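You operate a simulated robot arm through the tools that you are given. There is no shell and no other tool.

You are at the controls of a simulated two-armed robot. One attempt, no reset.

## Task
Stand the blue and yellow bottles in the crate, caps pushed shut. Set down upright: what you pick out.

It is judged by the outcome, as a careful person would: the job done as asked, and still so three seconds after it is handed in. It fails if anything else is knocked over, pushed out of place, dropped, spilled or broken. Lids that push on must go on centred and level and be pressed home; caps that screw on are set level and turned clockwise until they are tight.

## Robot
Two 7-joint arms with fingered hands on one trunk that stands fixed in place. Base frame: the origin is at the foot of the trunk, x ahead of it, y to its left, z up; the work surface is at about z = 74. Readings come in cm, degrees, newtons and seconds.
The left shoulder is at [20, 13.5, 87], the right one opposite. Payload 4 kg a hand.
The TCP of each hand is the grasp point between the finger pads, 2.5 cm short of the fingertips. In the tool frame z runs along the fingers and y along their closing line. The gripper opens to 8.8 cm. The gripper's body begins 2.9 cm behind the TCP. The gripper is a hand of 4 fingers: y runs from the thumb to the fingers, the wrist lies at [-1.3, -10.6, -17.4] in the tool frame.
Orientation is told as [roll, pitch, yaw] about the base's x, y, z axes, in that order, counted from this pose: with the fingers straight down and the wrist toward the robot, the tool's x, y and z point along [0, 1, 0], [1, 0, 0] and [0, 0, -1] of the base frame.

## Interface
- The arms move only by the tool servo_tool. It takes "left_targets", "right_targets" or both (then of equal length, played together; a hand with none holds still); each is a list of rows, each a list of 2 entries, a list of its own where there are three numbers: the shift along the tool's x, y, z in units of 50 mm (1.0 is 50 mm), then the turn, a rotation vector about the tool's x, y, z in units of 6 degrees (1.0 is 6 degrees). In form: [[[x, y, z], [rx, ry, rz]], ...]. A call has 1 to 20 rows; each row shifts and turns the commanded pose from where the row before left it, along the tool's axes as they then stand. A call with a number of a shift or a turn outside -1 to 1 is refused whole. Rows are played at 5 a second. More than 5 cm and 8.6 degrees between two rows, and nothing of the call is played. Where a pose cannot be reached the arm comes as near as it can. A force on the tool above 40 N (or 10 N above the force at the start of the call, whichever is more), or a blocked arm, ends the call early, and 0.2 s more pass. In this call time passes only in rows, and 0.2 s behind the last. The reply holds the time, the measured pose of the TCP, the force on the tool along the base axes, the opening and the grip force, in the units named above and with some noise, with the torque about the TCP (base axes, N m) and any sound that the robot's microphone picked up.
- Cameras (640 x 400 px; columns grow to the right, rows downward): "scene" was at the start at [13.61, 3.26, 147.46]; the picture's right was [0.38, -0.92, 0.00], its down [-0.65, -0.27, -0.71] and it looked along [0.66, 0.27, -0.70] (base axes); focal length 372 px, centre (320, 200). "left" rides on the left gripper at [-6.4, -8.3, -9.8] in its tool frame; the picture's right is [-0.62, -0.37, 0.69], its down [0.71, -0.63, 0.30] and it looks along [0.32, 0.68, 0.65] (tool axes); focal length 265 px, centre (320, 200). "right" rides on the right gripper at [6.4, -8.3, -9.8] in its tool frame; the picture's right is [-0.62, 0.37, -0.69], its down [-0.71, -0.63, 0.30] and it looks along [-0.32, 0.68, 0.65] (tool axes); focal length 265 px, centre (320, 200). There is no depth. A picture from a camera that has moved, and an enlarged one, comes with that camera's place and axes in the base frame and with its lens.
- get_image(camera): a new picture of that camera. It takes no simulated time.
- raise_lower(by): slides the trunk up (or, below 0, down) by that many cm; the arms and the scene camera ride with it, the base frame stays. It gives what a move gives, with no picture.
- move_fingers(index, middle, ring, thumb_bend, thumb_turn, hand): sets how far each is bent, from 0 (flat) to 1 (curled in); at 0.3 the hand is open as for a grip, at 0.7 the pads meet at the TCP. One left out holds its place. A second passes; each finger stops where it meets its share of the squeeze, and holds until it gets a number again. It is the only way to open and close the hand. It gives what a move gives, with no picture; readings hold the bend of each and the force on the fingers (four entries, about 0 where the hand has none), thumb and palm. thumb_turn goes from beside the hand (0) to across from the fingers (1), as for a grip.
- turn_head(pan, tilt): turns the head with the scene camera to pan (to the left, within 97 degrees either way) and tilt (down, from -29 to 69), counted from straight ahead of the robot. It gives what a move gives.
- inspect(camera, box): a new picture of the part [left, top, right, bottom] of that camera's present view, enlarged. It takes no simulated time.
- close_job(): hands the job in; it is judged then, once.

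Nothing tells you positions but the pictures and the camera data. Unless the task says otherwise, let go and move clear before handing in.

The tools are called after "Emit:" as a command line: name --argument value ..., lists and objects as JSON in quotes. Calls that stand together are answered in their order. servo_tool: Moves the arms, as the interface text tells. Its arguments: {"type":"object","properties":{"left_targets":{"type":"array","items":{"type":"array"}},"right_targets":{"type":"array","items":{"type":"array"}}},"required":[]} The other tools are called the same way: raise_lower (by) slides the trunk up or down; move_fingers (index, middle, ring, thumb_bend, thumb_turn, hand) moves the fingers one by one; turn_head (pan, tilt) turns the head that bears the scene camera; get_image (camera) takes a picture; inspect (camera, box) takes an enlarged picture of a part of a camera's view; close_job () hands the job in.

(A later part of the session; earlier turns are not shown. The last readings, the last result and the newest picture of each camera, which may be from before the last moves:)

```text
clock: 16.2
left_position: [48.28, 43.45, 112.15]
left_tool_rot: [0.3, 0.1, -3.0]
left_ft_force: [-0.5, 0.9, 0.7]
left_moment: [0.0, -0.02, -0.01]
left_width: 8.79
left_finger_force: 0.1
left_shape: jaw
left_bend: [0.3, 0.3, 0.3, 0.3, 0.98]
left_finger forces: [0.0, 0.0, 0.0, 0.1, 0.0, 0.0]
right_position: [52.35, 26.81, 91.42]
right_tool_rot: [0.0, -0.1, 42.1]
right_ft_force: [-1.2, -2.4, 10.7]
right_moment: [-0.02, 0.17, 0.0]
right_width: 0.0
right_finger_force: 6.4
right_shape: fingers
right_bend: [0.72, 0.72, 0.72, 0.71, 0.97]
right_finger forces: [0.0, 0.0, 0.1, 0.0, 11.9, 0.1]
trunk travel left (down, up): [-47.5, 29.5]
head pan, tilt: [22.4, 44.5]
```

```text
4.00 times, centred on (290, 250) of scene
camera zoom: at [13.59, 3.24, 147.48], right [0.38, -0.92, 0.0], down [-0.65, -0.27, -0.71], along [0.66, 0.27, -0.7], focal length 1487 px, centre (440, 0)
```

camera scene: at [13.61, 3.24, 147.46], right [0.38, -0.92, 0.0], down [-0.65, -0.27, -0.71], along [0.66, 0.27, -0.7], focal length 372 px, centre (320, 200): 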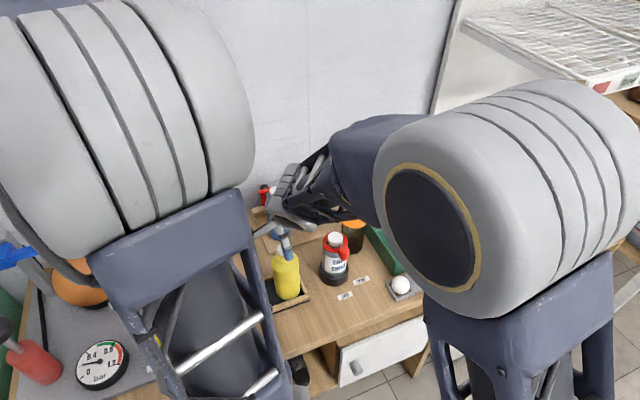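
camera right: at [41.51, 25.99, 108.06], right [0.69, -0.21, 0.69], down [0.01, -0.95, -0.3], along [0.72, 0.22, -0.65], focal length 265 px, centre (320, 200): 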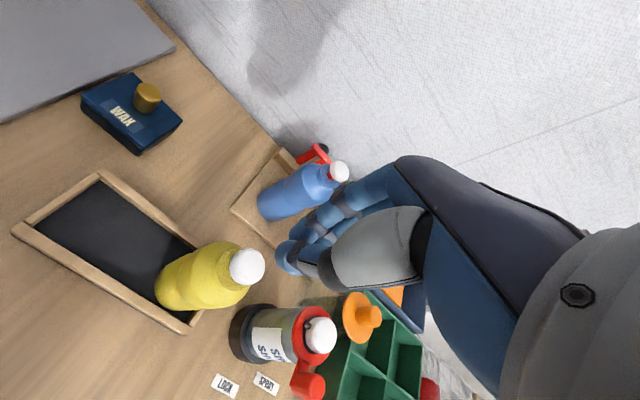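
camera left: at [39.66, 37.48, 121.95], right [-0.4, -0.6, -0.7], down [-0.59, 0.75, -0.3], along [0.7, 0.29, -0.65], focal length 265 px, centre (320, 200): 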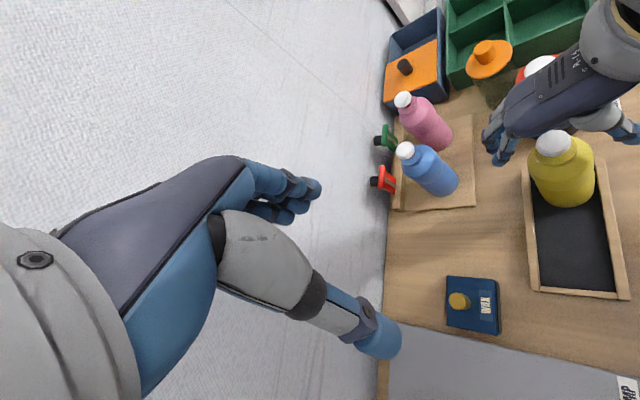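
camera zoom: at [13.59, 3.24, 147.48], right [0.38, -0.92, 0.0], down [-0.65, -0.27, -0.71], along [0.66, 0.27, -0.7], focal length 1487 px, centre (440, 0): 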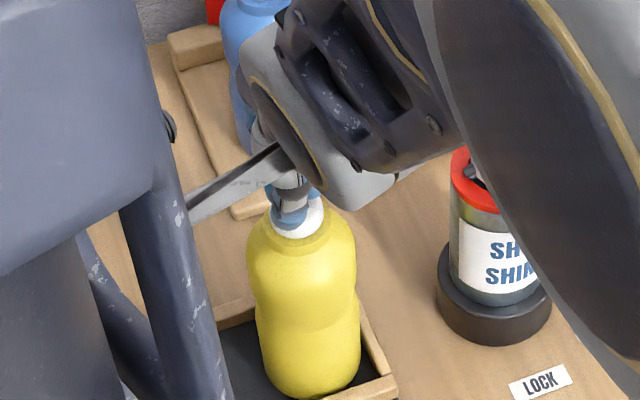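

The thumb tip alone is bearing, about 1.2 cm off the cap centre according to the torque. I lift a little to look at the cap before pressing again, centred.

Emit:
servo_tool --right_targets '[[[0, 0, -0.2], [0, 0, 0]], [[-0.21, 0.15, -0.3], [0, 0, 0]]]'

Emit:
inspect --camera "left" --box '[500, 80, 620, 200]'

Emit:
inspect --camera "scene" --box '[260, 220, 320, 280]'

Emit:
inspect --camera "right" --box '[200, 180, 420, 320]'

```text
clock: 16.8
left_position: [48.31, 43.49, 112.24]
left_tool_rot: [0.5, -0.1, -3.0]
left_ft_force: [0.3, 0.2, 0.0]
left_moment: [0.03, 0.0, -0.02]
left_width: 8.77
left_finger_force: 0.1
left_shape: jaw
left_bend: [0.3, 0.3, 0.3, 0.3, 0.98]
left_finger forces: [0.0, 0.0, 0.0, 0.0, 0.0, 0.0]
right_position: [53.68, 26.25, 93.75]
right_tool_rot: [0.0, 0.0, 42.0]
right_ft_force: [0.4, 0.3, -1.2]
right_moment: [-0.02, -0.02, -0.01]
right_width: 0.01
right_finger_force: 0.0
right_shape: fingers
right_bend: [0.72, 0.72, 0.72, 0.71, 0.97]
right_finger forces: [0.0, 0.0, 0.0, 0.0, 0.0, 0.1]
trunk travel left (down, up): [-47.5, 29.5]
head pan, tilt: [22.4, 44.5]
```

```text
3.33 times, centred on (560, 140) of left
camera zoom: at [39.66, 37.5, 121.94], right [-0.4, -0.6, -0.7], down [-0.59, 0.75, -0.3], along [0.7, 0.29, -0.65], focal length 885 px, centre (-480, 400)
```

zoom: 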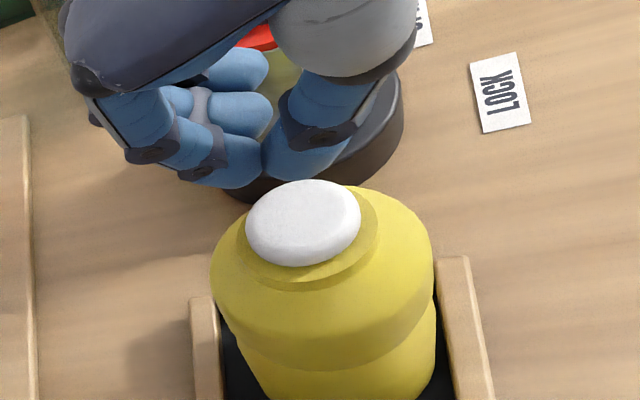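

```text
6.67 times, centred on (290, 250) of scene
camera zoom: at [13.61, 3.27, 147.45], right [0.38, -0.92, 0.0], down [-0.65, -0.27, -0.71], along [0.66, 0.27, -0.7], focal length 2479 px, centre (520, -133)
```

zoom: 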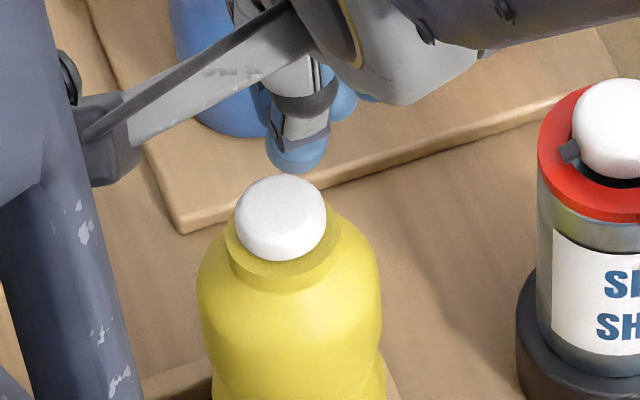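

```text
2.86 times, centred on (310, 250) of right
camera zoom: at [43.11, 25.46, 103.7], right [0.69, -0.21, 0.69], down [0.01, -0.95, -0.3], along [0.72, 0.22, -0.65], focal length 758 px, centre (349, 57)
```

zoom: 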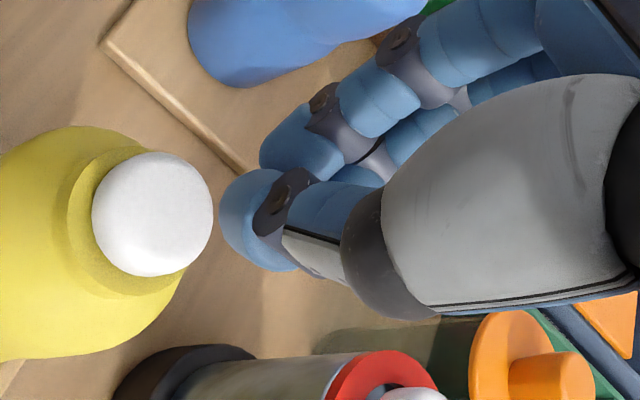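

The yellow cap now sits flush on its collar with no red showing. I recentre the thumb tip over the cap and press firmly to make sure it is home.

Emit:
servo_tool --right_targets '[[[0.094, 0.034, 0.1], [0, 0, 0]], [[0, 0, 0.15], [0, 0, 0]], [[0, 0, 0.12], [0, 0, 0]], [[0, 0, 0.04], [0, 0, 0]], [[0, 0, 0.04], [0, 0, 0]]]'

Emit:
inspect --camera "scene" --box '[260, 220, 320, 280]'

```text
clock: 18.0
left_position: [48.22, 43.64, 112.22]
left_tool_rot: [0.3, 0.0, -3.0]
left_ft_force: [-1.2, -1.0, 0.5]
left_moment: [0.03, 0.01, -0.02]
left_width: 8.76
left_finger_force: 0.0
left_shape: jaw
left_bend: [0.3, 0.3, 0.3, 0.3, 0.98]
left_finger forces: [0.0, 0.0, 0.1, 0.0, 0.0, 0.0]
right_position: [53.51, 27.07, 91.61]
right_tool_rot: [0.0, 0.0, 42.0]
right_ft_force: [0.9, -0.7, 1.3]
right_moment: [0.04, -0.03, -0.03]
right_width: 0.0
right_finger_force: 0.1
right_shape: fingers
right_bend: [0.72, 0.72, 0.72, 0.71, 0.97]
right_finger forces: [0.0, 0.0, 0.0, 0.0, 0.0, 0.1]
trunk travel left (down, up): [-47.5, 29.5]
head pan, tilt: [22.4, 44.5]
```

```text
6.67 times, centred on (290, 250) of scene
camera zoom: at [13.61, 3.26, 147.46], right [0.38, -0.92, 0.0], down [-0.65, -0.27, -0.71], along [0.66, 0.27, -0.7], focal length 2479 px, centre (520, -133)
```

zoom: 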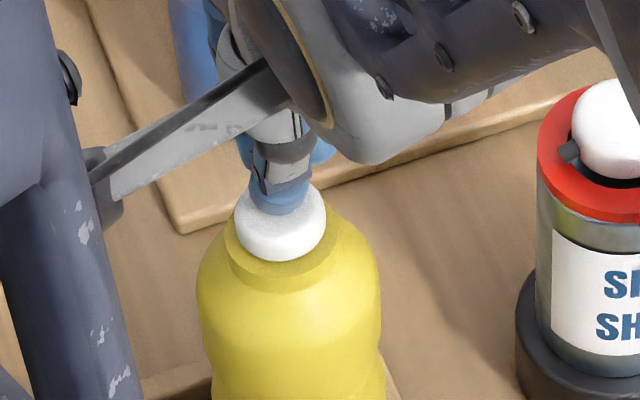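

The thumb tip is centred over the cap. I press in small steps until the force builds up clearly.

Emit:
servo_tool --right_targets '[[[0, 0, 0.03], [0, 0, 0]], [[0, 0, 0.03], [0, 0, 0]], [[0, 0, 0.03], [0, 0, 0]], [[0, 0, 0.03], [0, 0, 0]]]'

Emit:
inspect --camera "scene" --box '[260, 220, 320, 280]'

```text
clock: 19.0
left_position: [48.21, 43.55, 112.21]
left_tool_rot: [0.4, -0.1, -2.9]
left_ft_force: [0.3, -0.4, 0.4]
left_moment: [-0.02, 0.0, 0.0]
left_width: 8.78
left_finger_force: 0.0
left_shape: jaw
left_bend: [0.3, 0.3, 0.3, 0.3, 0.98]
left_finger forces: [0.1, 0.0, 0.0, 0.0, 0.0, 0.1]
right_position: [53.68, 27.03, 91.12]
right_tool_rot: [-0.1, -0.2, 41.9]
right_ft_force: [-2.1, -2.9, 21.4]
right_moment: [-0.03, 0.3, 0.03]
right_width: 0.0
right_finger_force: 12.0
right_shape: fingers
right_bend: [0.72, 0.72, 0.72, 0.72, 0.98]
right_finger forces: [0.1, 0.0, 0.0, 0.0, 23.6, 0.0]
trunk travel left (down, up): [-47.5, 29.5]
head pan, tilt: [22.4, 44.5]
```

```text
6.67 times, centred on (290, 250) of scene
camera zoom: at [13.56, 3.23, 147.49], right [0.38, -0.92, 0.0], down [-0.65, -0.27, -0.71], along [0.66, 0.27, -0.7], focal length 2479 px, centre (520, -133)
```

zoom: 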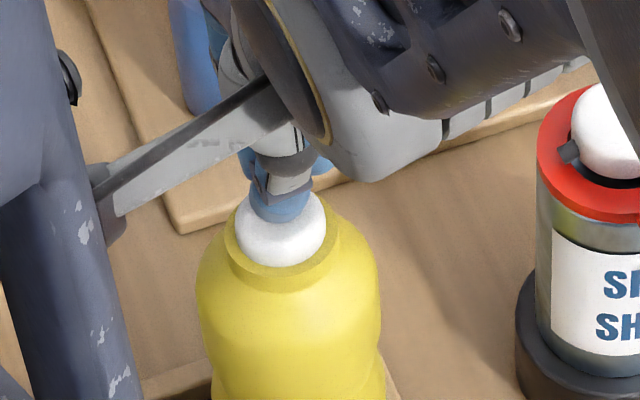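

At 21 N the cap went slightly deeper, and the load is within half a centimetre of centre. I press a little more to be sure it no longer moves.

Emit:
servo_tool --right_targets '[[[0, -0.06, 0.03], [0, 0, 0]], [[0, 0, 0.03], [0, 0, 0]], [[0, 0, 0.02], [0, 0, 0]]]'

Emit:
inspect --camera "scene" --box '[260, 220, 320, 280]'

```text
clock: 19.8
left_position: [48.21, 43.42, 112.21]
left_tool_rot: [0.3, -0.1, -3.0]
left_ft_force: [0.1, -0.4, -0.6]
left_moment: [-0.01, 0.03, 0.02]
left_width: 8.76
left_finger_force: 0.1
left_shape: jaw
left_bend: [0.3, 0.3, 0.3, 0.3, 0.98]
left_finger forces: [0.0, 0.0, 0.1, 0.1, 0.0, 0.0]
right_position: [53.35, 26.95, 90.93]
right_tool_rot: [0.0, -0.3, 42.0]
right_ft_force: [2.8, -1.8, 32.2]
right_moment: [0.15, 0.07, 0.02]
right_width: 0.0
right_finger_force: 20.7
right_shape: fingers
right_bend: [0.72, 0.72, 0.72, 0.73, 0.98]
right_finger forces: [15.9, 0.0, 0.0, 0.1, 24.2, 0.0]
trunk travel left (down, up): [-47.5, 29.5]
head pan, tilt: [22.4, 44.5]
```

```text
6.67 times, centred on (290, 250) of scene
camera zoom: at [13.56, 3.22, 147.49], right [0.38, -0.92, 0.0], down [-0.65, -0.27, -0.71], along [0.66, 0.27, -0.7], focal length 2479 px, centre (520, -133)
```

zoom: 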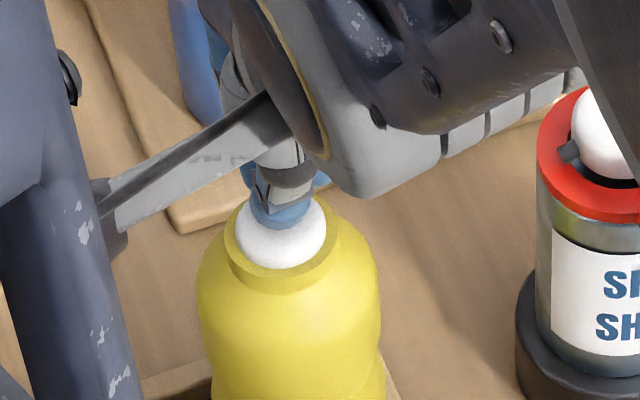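

At 32 N the cap no longer moves, so it is home. I lift off and inspect it.

Emit:
servo_tool --right_targets '[[[0, 0, -0.15], [0, 0, 0]], [[0, 0, -0.4], [0, 0, 0]], [[0, 0, -0.8], [0, 0, 0]], [[0, 0, -0.8], [0, 0, 0]]]'

Emit:
inspect --camera "scene" --box '[260, 220, 320, 280]'

Emit:
inspect --camera "left" --box '[500, 80, 620, 200]'

Emit:
inspect --camera "right" --box '[150, 180, 370, 320]'

```text
clock: 20.8
left_position: [48.29, 43.52, 112.14]
left_tool_rot: [0.3, 0.0, -3.0]
left_ft_force: [-0.6, 0.0, 0.4]
left_moment: [0.0, -0.01, 0.01]
left_width: 8.76
left_finger_force: 0.1
left_shape: jaw
left_bend: [0.3, 0.3, 0.3, 0.3, 0.98]
left_finger forces: [0.0, 0.1, 0.1, 0.0, 0.0, 0.1]
right_position: [53.16, 26.74, 101.29]
right_tool_rot: [0.0, 0.1, 42.1]
right_ft_force: [-0.1, 0.3, 0.0]
right_moment: [-0.02, 0.0, 0.04]
right_width: 0.0
right_finger_force: 0.1
right_shape: fingers
right_bend: [0.72, 0.72, 0.72, 0.71, 0.97]
right_finger forces: [0.0, 0.1, 0.0, 0.0, 0.0, 0.1]
trunk travel left (down, up): [-47.5, 29.5]
head pan, tilt: [22.4, 44.5]
```

```text
6.67 times, centred on (290, 250) of scene
camera zoom: at [13.62, 3.27, 147.45], right [0.38, -0.92, 0.0], down [-0.65, -0.27, -0.71], along [0.66, 0.27, -0.7], focal length 2479 px, centre (520, -133)
```

zoom: 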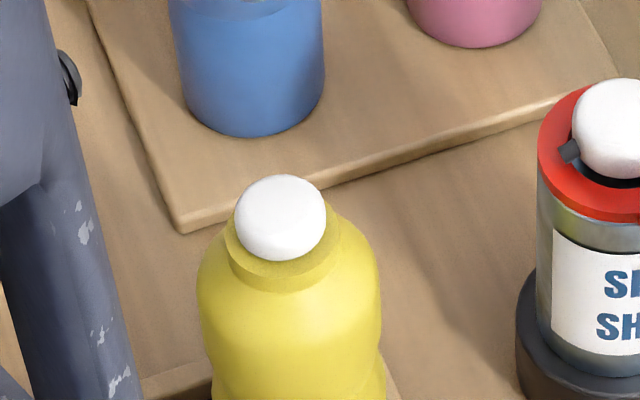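

```text
3.33 times, centred on (560, 140) of left
camera zoom: at [39.67, 37.5, 121.93], right [-0.4, -0.6, -0.7], down [-0.59, 0.75, -0.3], along [0.7, 0.29, -0.65], focal length 885 px, centre (-480, 400)
```

zoom: 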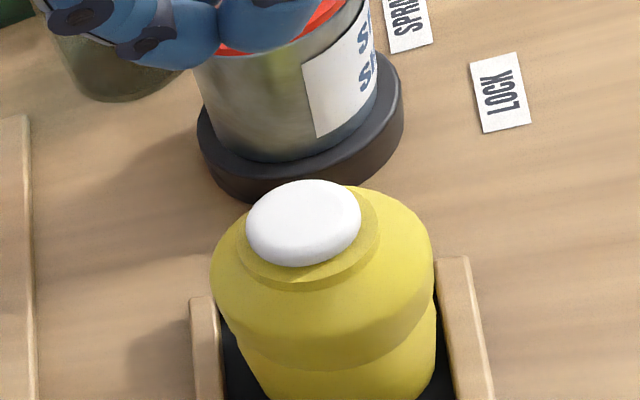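

```text
2.86 times, centred on (260, 250) of right
camera zoom: at [42.56, 25.91, 111.33], right [0.69, -0.21, 0.69], down [0.01, -0.95, -0.3], along [0.72, 0.22, -0.65], focal length 758 px, centre (491, 57)
```

zoom: 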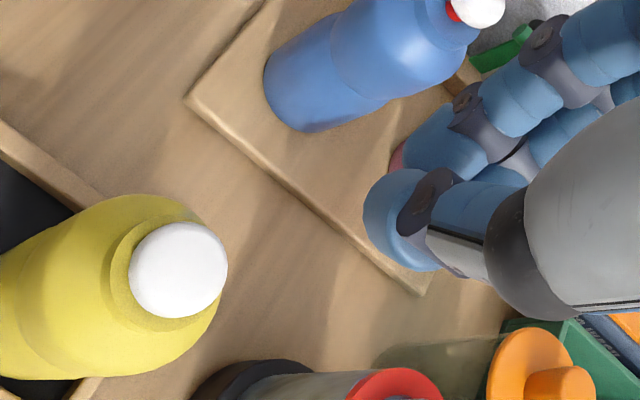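

The yellow cap is shut: flush on the collar, level and with no red showing. While the right hand is still in its beak I press the blue cap in place too, so I move above the blue bottle at safe height.

Emit:
servo_tool --right_targets '[[[-0.16, 0.825, 0], [0, 0, 0]], [[-0.16, 0.825, 0], [0, 0, 0]], [[-0.16, 0.825, 0], [0, 0, 0]], [[-0.16, 0.825, 0], [0, 0, 0]]]'

Emit:
get_image --camera "right"

Emit:
get_image --camera "left"

Emit:
get_image --camera "scene"

```text
clock: 21.8
left_position: [48.36, 43.44, 112.23]
left_tool_rot: [0.3, 0.0, -2.9]
left_ft_force: [-0.5, -0.2, -0.7]
left_moment: [0.03, 0.01, 0.06]
left_width: 8.76
left_finger_force: 0.1
left_shape: jaw
left_bend: [0.3, 0.3, 0.3, 0.3, 0.98]
left_finger forces: [0.1, 0.1, 0.1, 0.0, 0.1, 0.1]
right_position: [67.6, 35.5, 101.47]
right_tool_rot: [0.1, 0.0, 42.0]
right_ft_force: [-0.2, 0.2, -0.6]
right_moment: [0.02, -0.01, -0.04]
right_width: 0.0
right_finger_force: 0.1
right_shape: fingers
right_bend: [0.72, 0.72, 0.72, 0.71, 0.97]
right_finger forces: [0.1, 0.0, 0.0, 0.1, 0.1, 0.1]
trunk travel left (down, up): [-47.5, 29.5]
head pan, tilt: [22.4, 44.5]
```

```text
taken
camera right: at [56.96, 34.56, 111.5], right [0.69, -0.21, 0.69], down [0.01, -0.95, -0.3], along [0.72, 0.22, -0.65], focal length 265 px, centre (320, 200)
```

right: 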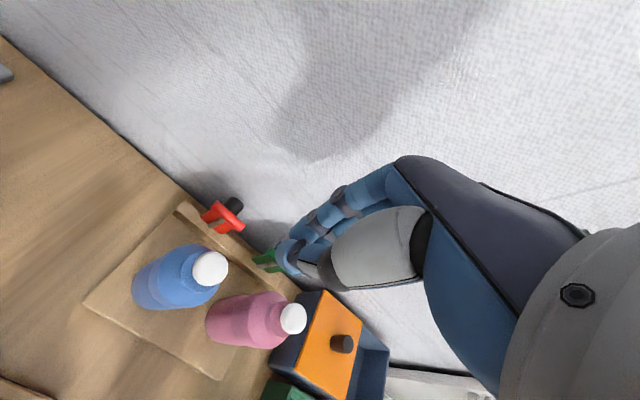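

```text
taken
camera left: at [39.65, 37.47, 121.96], right [-0.4, -0.59, -0.7], down [-0.59, 0.75, -0.3], along [0.7, 0.29, -0.65], focal length 265 px, centre (320, 200)
```

left: 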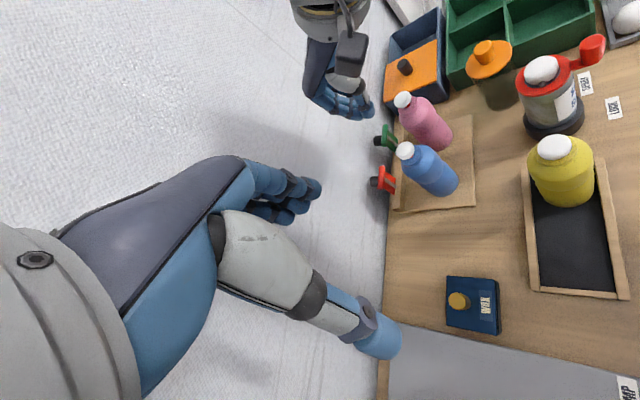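

```text
taken
camera scene: at [13.58, 3.24, 147.47], right [0.38, -0.92, 0.0], down [-0.65, -0.27, -0.71], along [0.66, 0.27, -0.7], focal length 372 px, centre (320, 200)
```

scene: 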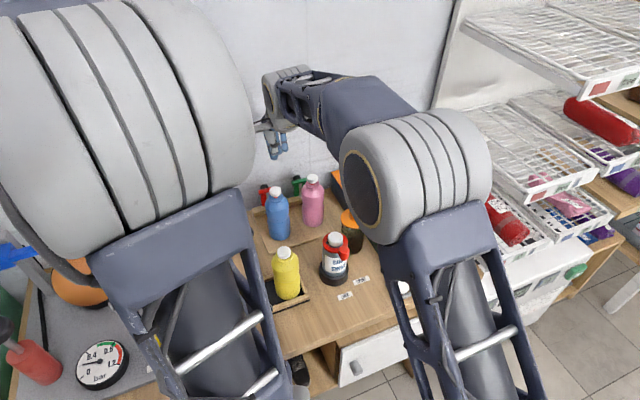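

The beak's thumb tip should come down on the blue cap from here. I lower to about 1.5 cm above it and check.

Emit:
servo_tool --right_targets '[[[0, 0, 0.5], [0, 0, 0]], [[0, 0, 0.5], [0, 0, 0]], [[0, 0, 0.4], [0, 0, 0]]]'

Emit:
inspect --camera "scene" --box '[250, 160, 310, 220]'

Emit:
inspect --camera "left" --box '[350, 80, 470, 220]'

Emit:
inspect --camera "right" --box '[150, 180, 370, 320]'

```text
clock: 22.6
left_position: [48.32, 43.57, 112.2]
left_tool_rot: [0.5, 0.1, -3.0]
left_ft_force: [0.5, 0.0, 0.2]
left_moment: [0.0, 0.0, -0.02]
left_width: 8.77
left_finger_force: 0.2
left_shape: jaw
left_bend: [0.3, 0.3, 0.3, 0.3, 0.98]
left_finger forces: [0.1, 0.0, 0.0, 0.1, 0.1, 0.1]
right_position: [67.48, 35.43, 94.34]
right_tool_rot: [0.0, 0.0, 42.0]
right_ft_force: [-0.9, 0.2, 0.4]
right_moment: [-0.03, 0.01, -0.01]
right_width: 0.0
right_finger_force: 0.1
right_shape: fingers
right_bend: [0.72, 0.72, 0.72, 0.71, 0.97]
right_finger forces: [0.1, 0.0, 0.0, 0.1, 0.1, 0.0]
trunk travel left (down, up): [-47.5, 29.5]
head pan, tilt: [22.4, 44.5]
```

```text
6.67 times, centred on (280, 190) of scene
camera zoom: at [13.61, 3.25, 147.46], right [0.38, -0.92, 0.0], down [-0.65, -0.27, -0.71], along [0.66, 0.27, -0.7], focal length 2479 px, centre (587, 267)
```

zoom: 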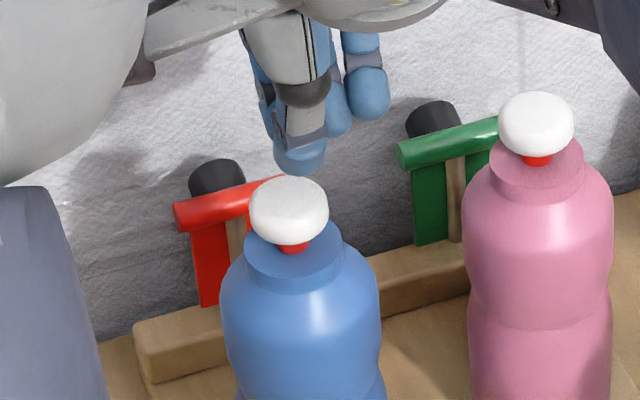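

```text
2.86 times, centred on (410, 150) of left
camera zoom: at [39.66, 37.49, 121.95], right [-0.4, -0.6, -0.7], down [-0.59, 0.75, -0.3], along [0.7, 0.29, -0.65], focal length 758 px, centre (63, 343)
```

zoom: 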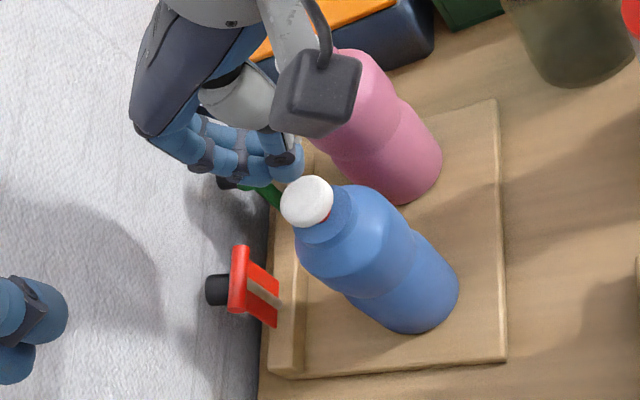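

```text
2.86 times, centred on (260, 250) of right
camera zoom: at [56.9, 34.5, 104.29], right [0.69, -0.21, 0.69], down [0.01, -0.95, -0.3], along [0.72, 0.22, -0.65], focal length 758 px, centre (491, 57)
```

zoom: 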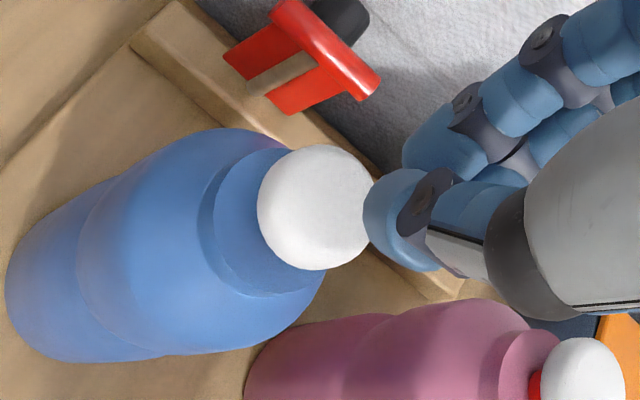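

The thumb tip hangs slightly right of the blue cap. I shift 4 mm left and press down slowly.

Emit:
servo_tool --right_targets '[[[0.07, 0.026, 0.1], [0, 0, 0]], [[0, 0, 0.1], [0, 0, 0]], [[0, 0, 0.06], [0, 0, 0]], [[0, 0, 0.04], [0, 0, 0]], [[0, 0, 0.04], [0, 0, 0]], [[0, 0, 0.04], [0, 0, 0]]]'

Emit:
inspect --camera "scene" --box '[250, 160, 310, 220]'

Emit:
inspect --camera "left" --box '[350, 80, 470, 220]'

```text
clock: 24.0
left_position: [48.4, 43.5, 112.09]
left_tool_rot: [0.4, 0.0, -3.0]
left_ft_force: [0.0, -0.5, -0.4]
left_moment: [0.02, 0.0, -0.05]
left_width: 8.76
left_finger_force: 0.0
left_shape: jaw
left_bend: [0.3, 0.3, 0.3, 0.3, 0.98]
left_finger forces: [0.0, 0.0, 0.0, 0.0, 0.0, 0.0]
right_position: [67.44, 35.87, 92.55]
right_tool_rot: [0.0, 0.0, 42.0]
right_ft_force: [-0.6, -0.3, 0.5]
right_moment: [0.02, 0.0, 0.0]
right_width: 0.01
right_finger_force: 0.0
right_shape: fingers
right_bend: [0.72, 0.72, 0.72, 0.71, 0.97]
right_finger forces: [0.1, 0.0, 0.0, 0.1, 0.0, 0.1]
trunk travel left (down, up): [-47.5, 29.5]
head pan, tilt: [22.4, 44.5]
```

```text
6.67 times, centred on (280, 190) of scene
camera zoom: at [13.61, 3.26, 147.46], right [0.38, -0.92, 0.0], down [-0.65, -0.27, -0.71], along [0.66, 0.27, -0.7], focal length 2479 px, centre (587, 267)
```

zoom: 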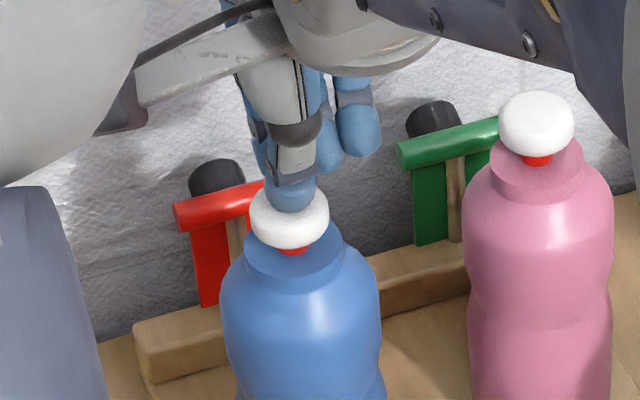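

```text
2.86 times, centred on (410, 150) of left
camera zoom: at [39.66, 37.49, 121.95], right [-0.4, -0.6, -0.7], down [-0.59, 0.75, -0.3], along [0.7, 0.29, -0.65], focal length 758 px, centre (63, 343)
```

zoom: 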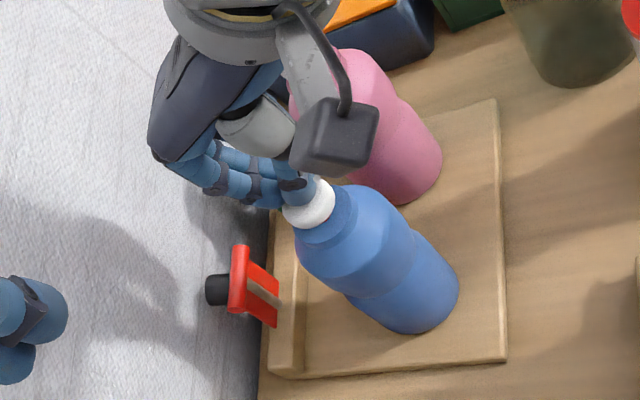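

The thumb tip is centred right above the blue cap, with the red stem still visible. I keep pressing down in small steps.

Emit:
servo_tool --right_targets '[[[0, 0, 0.03], [0, 0, 0]], [[0, 0, 0.03], [0, 0, 0]], [[0, 0, 0.03], [0, 0, 0]], [[0, 0, 0.03], [0, 0, 0]], [[0, 0, 0.03], [0, 0, 0]], [[0, 0, 0.03], [0, 0, 0]]]'

Emit:
inspect --camera "scene" --box '[250, 160, 310, 220]'

```text
clock: 25.4
left_position: [48.26, 43.45, 112.2]
left_tool_rot: [0.3, 0.0, -3.0]
left_ft_force: [-0.3, 0.2, -0.4]
left_moment: [0.0, -0.01, -0.05]
left_width: 8.75
left_finger_force: 0.0
left_shape: jaw
left_bend: [0.3, 0.3, 0.3, 0.3, 0.98]
left_finger forces: [0.1, 0.0, 0.1, 0.1, 0.0, 0.0]
right_position: [67.48, 35.84, 91.67]
right_tool_rot: [0.0, -0.3, 42.1]
right_ft_force: [-1.3, -0.2, 7.2]
right_moment: [-0.01, 0.14, -0.02]
right_width: 0.01
right_finger_force: 4.1
right_shape: fingers
right_bend: [0.72, 0.72, 0.72, 0.71, 0.97]
right_finger forces: [0.0, 0.1, 0.0, 0.0, 7.8, 0.0]
trunk travel left (down, up): [-47.5, 29.5]
head pan, tilt: [22.4, 44.5]
```

```text
6.67 times, centred on (280, 190) of scene
camera zoom: at [13.59, 3.25, 147.48], right [0.38, -0.92, 0.0], down [-0.65, -0.27, -0.71], along [0.66, 0.27, -0.7], focal length 2479 px, centre (587, 267)
```

zoom: 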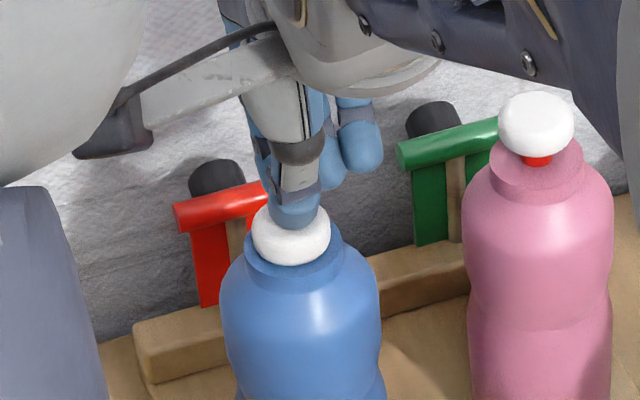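

The blue cap slid down and the red is hidden, with 7 N on it near the centre. I press on to make sure it is home.

Emit:
servo_tool --right_targets '[[[0, 0.03, 0.03], [0, 0, 0]], [[0, 0.02, 0.03], [0, 0, 0]], [[0, 0, 0.03], [0, 0, 0]], [[0, 0, 0.03], [0, 0, 0]]]'

Emit:
inspect --camera "scene" --box '[250, 160, 310, 220]'

```text
clock: 26.4
left_position: [48.26, 43.47, 112.34]
left_tool_rot: [0.4, -0.1, -3.0]
left_ft_force: [-0.4, -0.3, -0.6]
left_moment: [-0.01, 0.02, 0.01]
left_width: 8.76
left_finger_force: 0.0
left_shape: jaw
left_bend: [0.3, 0.3, 0.3, 0.3, 0.98]
left_finger forces: [0.0, 0.0, 0.0, 0.0, 0.0, 0.0]
right_position: [67.73, 36.12, 91.42]
right_tool_rot: [0.0, -0.3, 41.9]
right_ft_force: [-4.1, -4.8, 30.1]
right_moment: [-0.06, 0.45, 0.06]
right_width: 0.02
right_finger_force: 15.7
right_shape: fingers
right_bend: [0.72, 0.72, 0.72, 0.72, 0.97]
right_finger forces: [0.0, 0.0, 0.1, 0.0, 31.2, 0.0]
trunk travel left (down, up): [-47.5, 29.5]
head pan, tilt: [22.4, 44.5]
```

```text
6.67 times, centred on (280, 190) of scene
camera zoom: at [13.53, 3.2, 147.5], right [0.38, -0.92, 0.0], down [-0.65, -0.27, -0.71], along [0.66, 0.27, -0.7], focal length 2479 px, centre (587, 267)
```

zoom: 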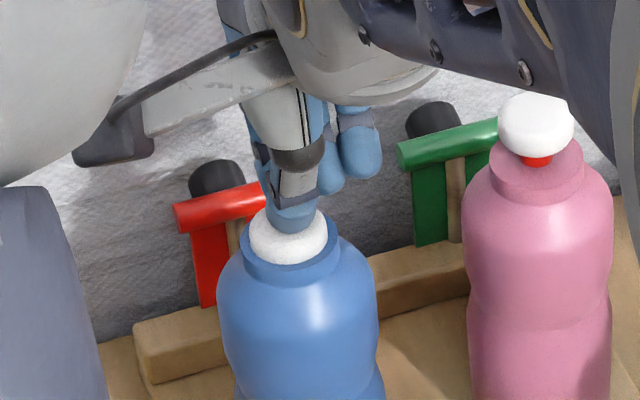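

The blue cap holds firm at 30 N, so it is home. I lift off vertically and check it.

Emit:
servo_tool --right_targets '[[[0, 0, -0.15], [0, 0, 0]], [[0, 0, -0.4], [0, 0, 0]], [[0, 0, -0.8], [0, 0, 0]], [[0, 0, -0.9], [0, 0, 0]]]'

Emit:
inspect --camera "scene" --box '[250, 160, 310, 220]'

Emit:
inspect --camera "left" --box '[350, 80, 470, 220]'

Emit:
inspect --camera "right" --box '[100, 200, 320, 340]'

```text
clock: 27.4
left_position: [48.34, 43.54, 112.19]
left_tool_rot: [0.3, 0.0, -2.9]
left_ft_force: [-0.5, -0.1, 0.6]
left_moment: [0.0, -0.01, 0.01]
left_width: 8.78
left_finger_force: 0.1
left_shape: jaw
left_bend: [0.3, 0.3, 0.3, 0.3, 0.98]
left_finger forces: [0.0, 0.0, 0.1, 0.0, 0.0, 0.1]
right_position: [67.75, 35.72, 102.24]
right_tool_rot: [0.0, 0.1, 42.0]
right_ft_force: [0.4, -0.1, -1.1]
right_moment: [0.0, 0.01, -0.03]
right_width: 0.0
right_finger_force: 0.1
right_shape: fingers
right_bend: [0.72, 0.72, 0.72, 0.71, 0.97]
right_finger forces: [0.0, 0.0, 0.1, 0.1, 0.0, 0.0]
trunk travel left (down, up): [-47.5, 29.5]
head pan, tilt: [22.4, 44.5]
```

```text
6.67 times, centred on (280, 190) of scene
camera zoom: at [13.63, 3.27, 147.45], right [0.38, -0.92, 0.0], down [-0.65, -0.27, -0.71], along [0.66, 0.27, -0.7], focal length 2479 px, centre (587, 267)
```

zoom: 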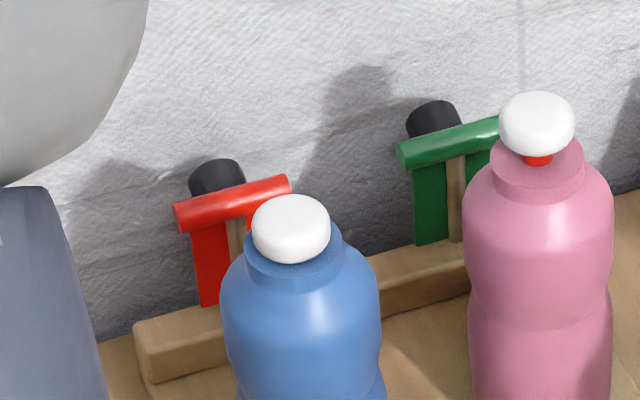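

```text
2.86 times, centred on (410, 150) of left
camera zoom: at [39.68, 37.5, 121.93], right [-0.4, -0.6, -0.7], down [-0.59, 0.75, -0.3], along [0.7, 0.29, -0.65], focal length 758 px, centre (63, 343)
```

zoom: 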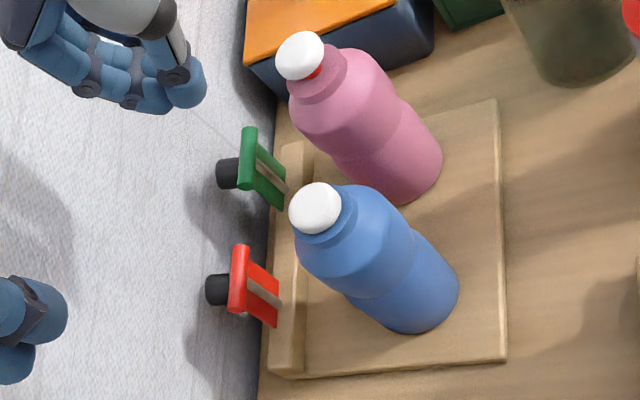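

```text
2.86 times, centred on (210, 270) of right
camera zoom: at [57.07, 34.9, 112.15], right [0.69, -0.21, 0.69], down [0.01, -0.95, -0.3], along [0.72, 0.22, -0.66], focal length 758 px, centre (634, 0)
```

zoom: 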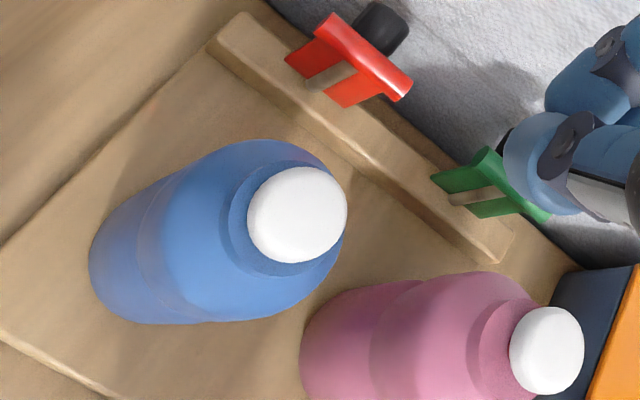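

Both caps are now flush, with no red showing (the untouched pink one still shows red). Next I prepare a side grasp on the yellow bottle with the right hand: move back, open the hand and turn it.

Emit:
servo_tool --right_targets '[[[-0.04, -0.825, 0], [0, 0, 0]], [[-0.04, -0.825, 0], [0, 0, 0]], [[-0.04, -0.825, 0], [0, 0, 0]], [[-0.04, -0.825, 0], [0, 0, 0]], [[0, 0, 0], [0, 0, 0.95]], [[0, 0, 0], [0, 0, 0.95]], [[0, 0, 0], [0, 0, 0.95]], [[0, 0, 0], [0, 0, 0.95]], [[0, 0, 0], [0, 0, 0.95]], [[0, 0, 0], [0, 0, 0.95]], [[0, 0, 0], [0, 0, 0.95]], [[0, 0, 0], [0, 0, 0.95]], [[0, 0, 0], [0, 0, 0.95]], [[0, 0, 0], [0, 0, 0.95]]]'

Emit:
move_fingers --hand "right" --index 0.3 --middle 0.3 --ring 0.3 --thumb_bend 0.3

```text
clock: 30.4
left_position: [48.21, 43.56, 112.12]
left_tool_rot: [0.4, -0.1, -2.9]
left_ft_force: [-1.4, 1.1, -0.2]
left_moment: [-0.01, 0.01, 0.0]
left_width: 8.79
left_finger_force: 0.1
left_shape: jaw
left_bend: [0.3, 0.3, 0.3, 0.3, 0.98]
left_finger forces: [0.0, 0.0, 0.1, 0.0, 0.0, 0.2]
right_position: [56.02, 24.2, 102.39]
right_tool_rot: [0.0, 0.1, -15.2]
right_ft_force: [0.0, 0.6, 0.1]
right_moment: [-0.01, 0.01, 0.0]
right_width: 0.01
right_finger_force: 0.1
right_shape: fingers
right_bend: [0.72, 0.72, 0.72, 0.71, 0.97]
right_finger forces: [0.1, 0.1, 0.0, 0.0, 0.1, 0.1]
trunk travel left (down, up): [-47.5, 29.5]
head pan, tilt: [22.4, 44.5]
```

```text
clock: 31.4
left_position: [48.28, 43.51, 112.04]
left_tool_rot: [0.4, 0.0, -3.0]
left_ft_force: [-0.5, -0.2, -0.7]
left_moment: [0.0, 0.03, 0.0]
left_width: 8.76
left_finger_force: 0.1
left_shape: jaw
left_bend: [0.3, 0.3, 0.3, 0.3, 0.98]
left_finger forces: [0.0, 0.1, 0.1, 0.0, 0.1, 0.0]
right_position: [56.11, 24.35, 102.37]
right_tool_rot: [0.0, 0.0, -15.0]
right_ft_force: [-0.5, -0.2, -0.8]
right_moment: [-0.02, 0.05, 0.0]
right_width: 8.45
right_finger_force: 0.1
right_shape: fingers
right_bend: [0.3, 0.3, 0.3, 0.3, 0.97]
right_finger forces: [0.1, 0.0, 0.0, 0.0, 0.0, 0.0]
trunk travel left (down, up): [-47.5, 29.5]
head pan, tilt: [22.4, 44.5]
```

The hand is open and turned. I now tilt the fingers toward the left in stages, checking that the arm can reach the pose.

Emit:
servo_tool --right_targets '[[[0, 0, 0], [0, 1, 0]], [[0, 0, 0], [0, 1, 0]], [[0, 0, 0], [0, 1, 0]], [[0, 0, 0], [0, 1, 0]], [[0, 0, 0], [0, 1, 0]], [[0, 0, 0], [0, 1, 0]]]'

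Emit:
get_image --camera "left"

Emit:
get_image --camera "right"

Emit:
get_image --camera "scene"

```text
clock: 32.8
left_position: [48.22, 43.6, 112.22]
left_tool_rot: [0.3, -0.1, -2.8]
left_ft_force: [0.4, 0.2, -1.7]
left_moment: [0.01, 0.0, 0.01]
left_width: 8.79
left_finger_force: 0.0
left_shape: jaw
left_bend: [0.3, 0.3, 0.3, 0.3, 0.98]
left_finger forces: [0.0, 0.0, 0.0, 0.1, 0.1, 0.1]
right_position: [56.35, 23.99, 102.59]
right_tool_rot: [36.7, 0.1, -15.6]
right_ft_force: [0.0, 0.2, 0.6]
right_moment: [-0.01, 0.0, 0.01]
right_width: 8.48
right_finger_force: 0.0
right_shape: fingers
right_bend: [0.3, 0.3, 0.3, 0.3, 0.97]
right_finger forces: [0.0, 0.0, 0.1, 0.0, 0.0, 0.0]
trunk travel left (down, up): [-47.5, 29.5]
head pan, tilt: [22.4, 44.5]
```

```text
taken
camera left: at [39.6, 37.5, 122.0], right [-0.4, -0.6, -0.7], down [-0.59, 0.75, -0.3], along [0.7, 0.29, -0.65], focal length 265 px, centre (320, 200)
```

left: 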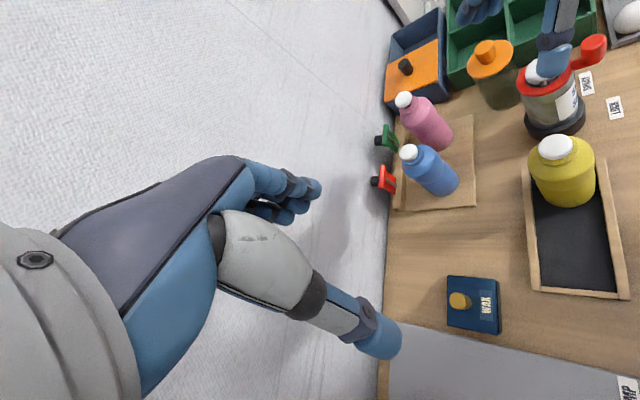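

```text
taken
camera right: at [48.15, 25.37, 114.48], right [0.11, -0.98, 0.19], down [-0.71, -0.21, -0.67], along [0.69, -0.06, -0.72], focal length 265 px, centre (320, 200)
```

right: 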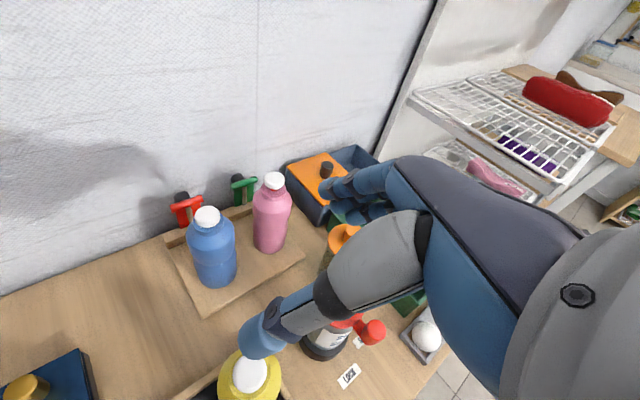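

```text
taken
camera scene: at [13.63, 3.24, 147.46], right [0.38, -0.92, 0.0], down [-0.65, -0.27, -0.71], along [0.66, 0.27, -0.7], focal length 372 px, centre (320, 200)
```

scene: 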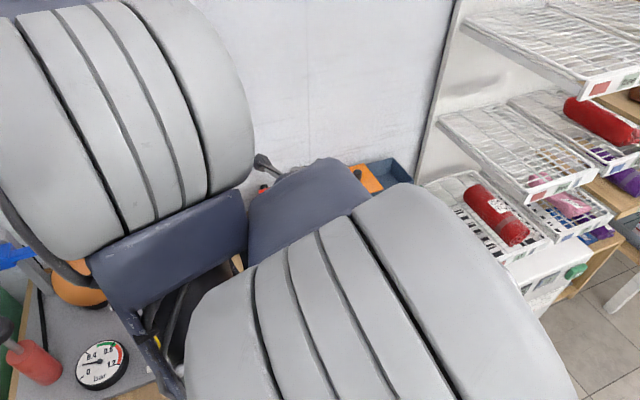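

The half tilt works. I continue to about 70 degrees and check again.

Emit:
servo_tool --right_targets '[[[0, 0, 0], [0, 1, 0]], [[0, 0, 0], [0, 1, 0]], [[0, 0, 0], [0, 1, 0]], [[0, 0, 0], [0, 1, 0]], [[0, 0, 0], [0, 1, 0]], [[0, 0, 0], [0, 1, 0]]]'

Emit:
get_image --camera "left"

Emit:
get_image --camera "right"

```text
clock: 34.2
left_position: [48.59, 43.43, 111.21]
left_tool_rot: [-0.1, 1.3, -3.1]
left_ft_force: [-1.0, -0.4, 0.0]
left_moment: [-0.02, 0.03, 0.0]
left_width: 8.75
left_finger_force: 0.2
left_shape: jaw
left_bend: [0.3, 0.3, 0.3, 0.3, 0.98]
left_finger forces: [0.1, 0.0, 0.1, 0.0, 0.0, 0.1]
right_position: [55.11, 25.34, 103.32]
right_tool_rot: [73.5, 0.5, -13.4]
right_ft_force: [-0.4, -0.4, 0.4]
right_moment: [-0.01, 0.03, 0.01]
right_width: 8.46
right_finger_force: 0.0
right_shape: fingers
right_bend: [0.3, 0.3, 0.3, 0.3, 0.97]
right_finger forces: [0.0, 0.0, 0.1, 0.1, 0.0, 0.0]
trunk travel left (down, up): [-47.5, 29.5]
head pan, tilt: [22.4, 44.5]
```

```text
taken
camera left: at [40.18, 37.61, 121.28], right [-0.42, -0.6, -0.68], down [-0.6, 0.75, -0.29], along [0.69, 0.29, -0.67], focal length 265 px, centre (320, 200)
```

left: 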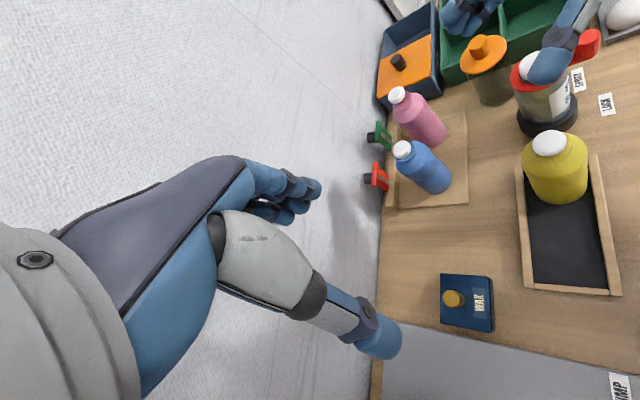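

```text
taken
camera right: at [45.15, 19.66, 112.41], right [0.16, -0.9, -0.4], down [-0.6, 0.24, -0.77], along [0.79, 0.36, -0.5], focal length 265 px, centre (320, 200)
```

right: 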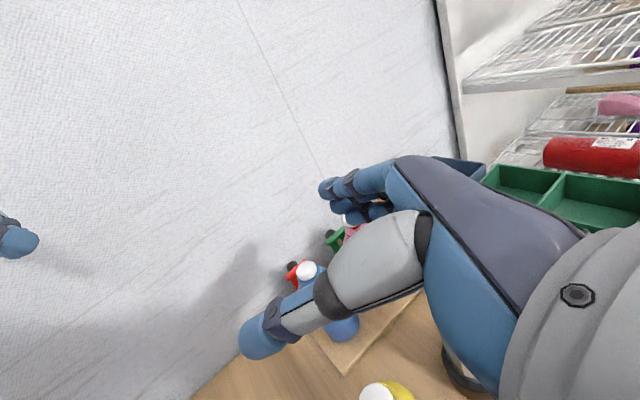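

Both hands have drifted by about a centimetre, so the arms may be touching each other. I look at the scene before doing anything else.

Emit:
get_image --camera "scene"

```text
taken
camera scene: at [13.61, 3.26, 147.46], right [0.38, -0.92, 0.0], down [-0.65, -0.27, -0.71], along [0.66, 0.27, -0.7], focal length 372 px, centre (320, 200)
```

scene: 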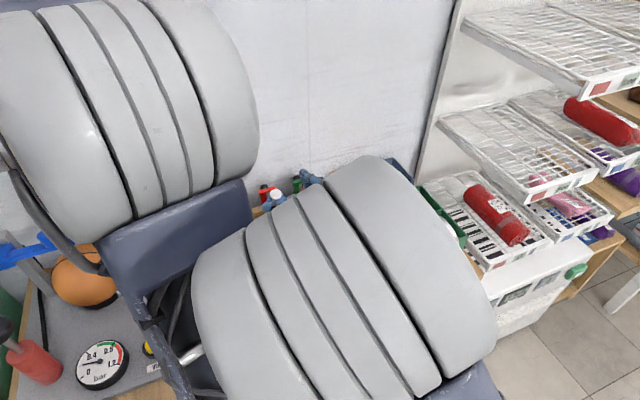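

The right elbow is brushing the left forearm. I move the left arm out to the left to make room.

Emit:
servo_tool --left_targets '[[[0.5, -0.18, 0], [0, 0, 0]], [[0.5, -0.18, 0], [0, 0, 0]], [[0.5, -0.18, 0], [0, 0, 0]], [[0.5, -0.18, 0], [0, 0, 0]], [[0.5, -0.18, 0], [0, 0, 0]]]'

Emit:
get_image --camera "scene"

Emit:
get_image --camera "left"

```text
clock: 35.4
left_position: [44.68, 56.18, 112.06]
left_tool_rot: [0.4, -0.2, -3.0]
left_ft_force: [-0.1, 0.1, -0.2]
left_moment: [-0.01, -0.01, 0.01]
left_width: 8.77
left_finger_force: 0.0
left_shape: jaw
left_bend: [0.3, 0.3, 0.3, 0.3, 0.98]
left_finger forces: [0.0, 0.0, 0.1, 0.0, 0.0, 0.1]
right_position: [55.95, 24.23, 102.44]
right_tool_rot: [72.0, 0.0, -15.0]
right_ft_force: [-0.6, -1.0, -0.1]
right_moment: [0.03, 0.02, 0.0]
right_width: 8.42
right_finger_force: 0.1
right_shape: fingers
right_bend: [0.3, 0.3, 0.3, 0.3, 0.97]
right_finger forces: [0.0, 0.0, 0.1, 0.0, 0.0, 0.1]
trunk travel left (down, up): [-47.5, 29.5]
head pan, tilt: [22.4, 44.5]
```

```text
taken
camera scene: at [13.61, 3.24, 147.46], right [0.38, -0.92, 0.0], down [-0.65, -0.27, -0.71], along [0.66, 0.27, -0.7], focal length 372 px, centre (320, 200)
```

scene: 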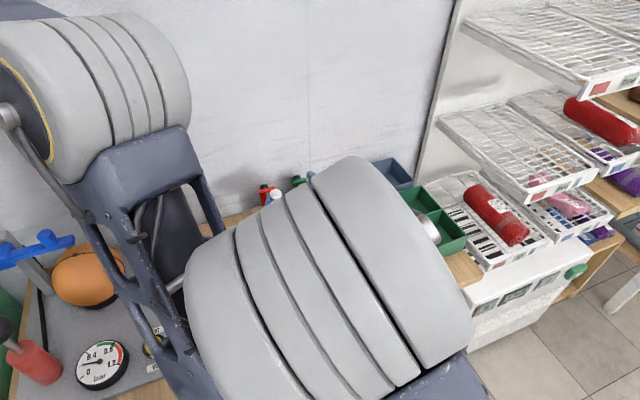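

```text
taken
camera left: at [35.95, 50.2, 121.78], right [-0.4, -0.59, -0.7], down [-0.59, 0.75, -0.3], along [0.7, 0.29, -0.65], focal length 265 px, centre (320, 200)
```

left: 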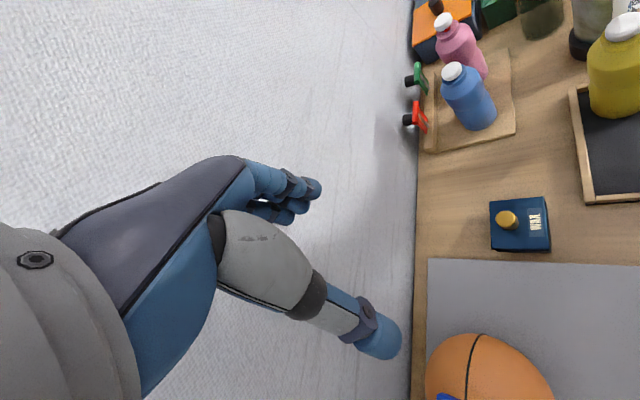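

The arms are free of each other now. I turn the left hand so its camera looks toward the yellow bottle as my observer.

Emit:
servo_tool --left_targets '[[[0, 0, 0], [0, 0, 1]], [[0, 0, 0], [0, 0, 1]], [[0, 0, 0], [0, 0, 1]], [[0, 0, 0], [0, 0, 1]], [[0, 0, 0], [0, 0, 1]]]'

Emit:
get_image --camera "left"

Emit:
get_image --camera "right"

```text
clock: 36.6
left_position: [44.42, 55.94, 112.05]
left_tool_rot: [0.4, 0.0, -33.2]
left_ft_force: [0.0, 0.8, 0.7]
left_moment: [-0.04, 0.01, -0.02]
left_width: 8.78
left_finger_force: 0.0
left_shape: jaw
left_bend: [0.3, 0.3, 0.3, 0.3, 0.98]
left_finger forces: [0.0, 0.0, 0.1, 0.0, 0.1, 0.1]
right_position: [55.96, 24.31, 102.37]
right_tool_rot: [72.0, 0.0, -15.0]
right_ft_force: [-0.2, 0.0, -0.4]
right_moment: [0.02, 0.0, 0.03]
right_width: 8.44
right_finger_force: 0.0
right_shape: fingers
right_bend: [0.3, 0.3, 0.3, 0.3, 0.97]
right_finger forces: [0.0, 0.0, 0.1, 0.0, 0.0, 0.1]
trunk travel left (down, up): [-47.5, 29.5]
head pan, tilt: [22.4, 44.5]
```

```text
taken
camera left: at [33.97, 55.17, 121.68], right [-0.65, -0.31, -0.7], down [-0.14, 0.94, -0.3], along [0.75, -0.1, -0.65], focal length 265 px, centre (320, 200)
```

left: 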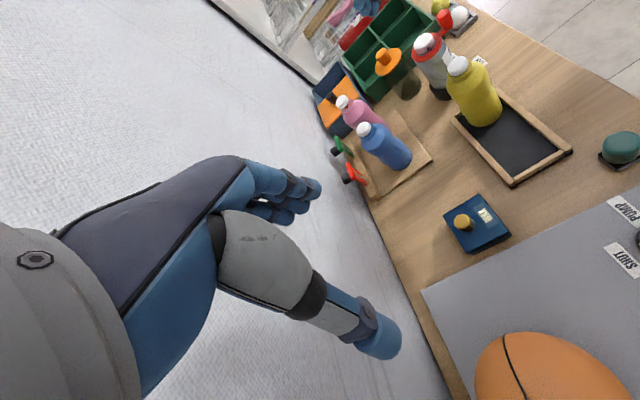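

```text
taken
camera right: at [45.93, 19.24, 111.64], right [0.14, -0.92, -0.38], down [-0.59, 0.23, -0.77], along [0.8, 0.33, -0.51], focal length 265 px, centre (320, 200)
```

right: 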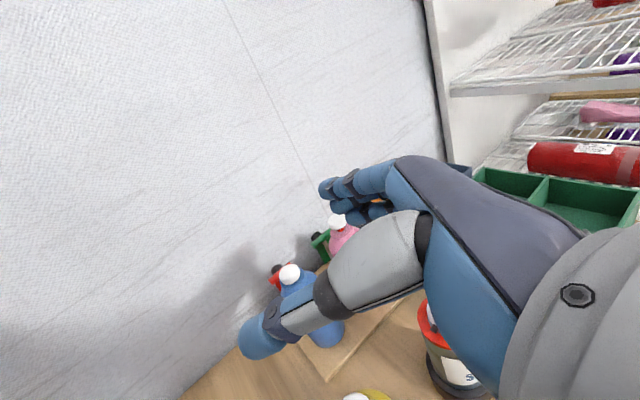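

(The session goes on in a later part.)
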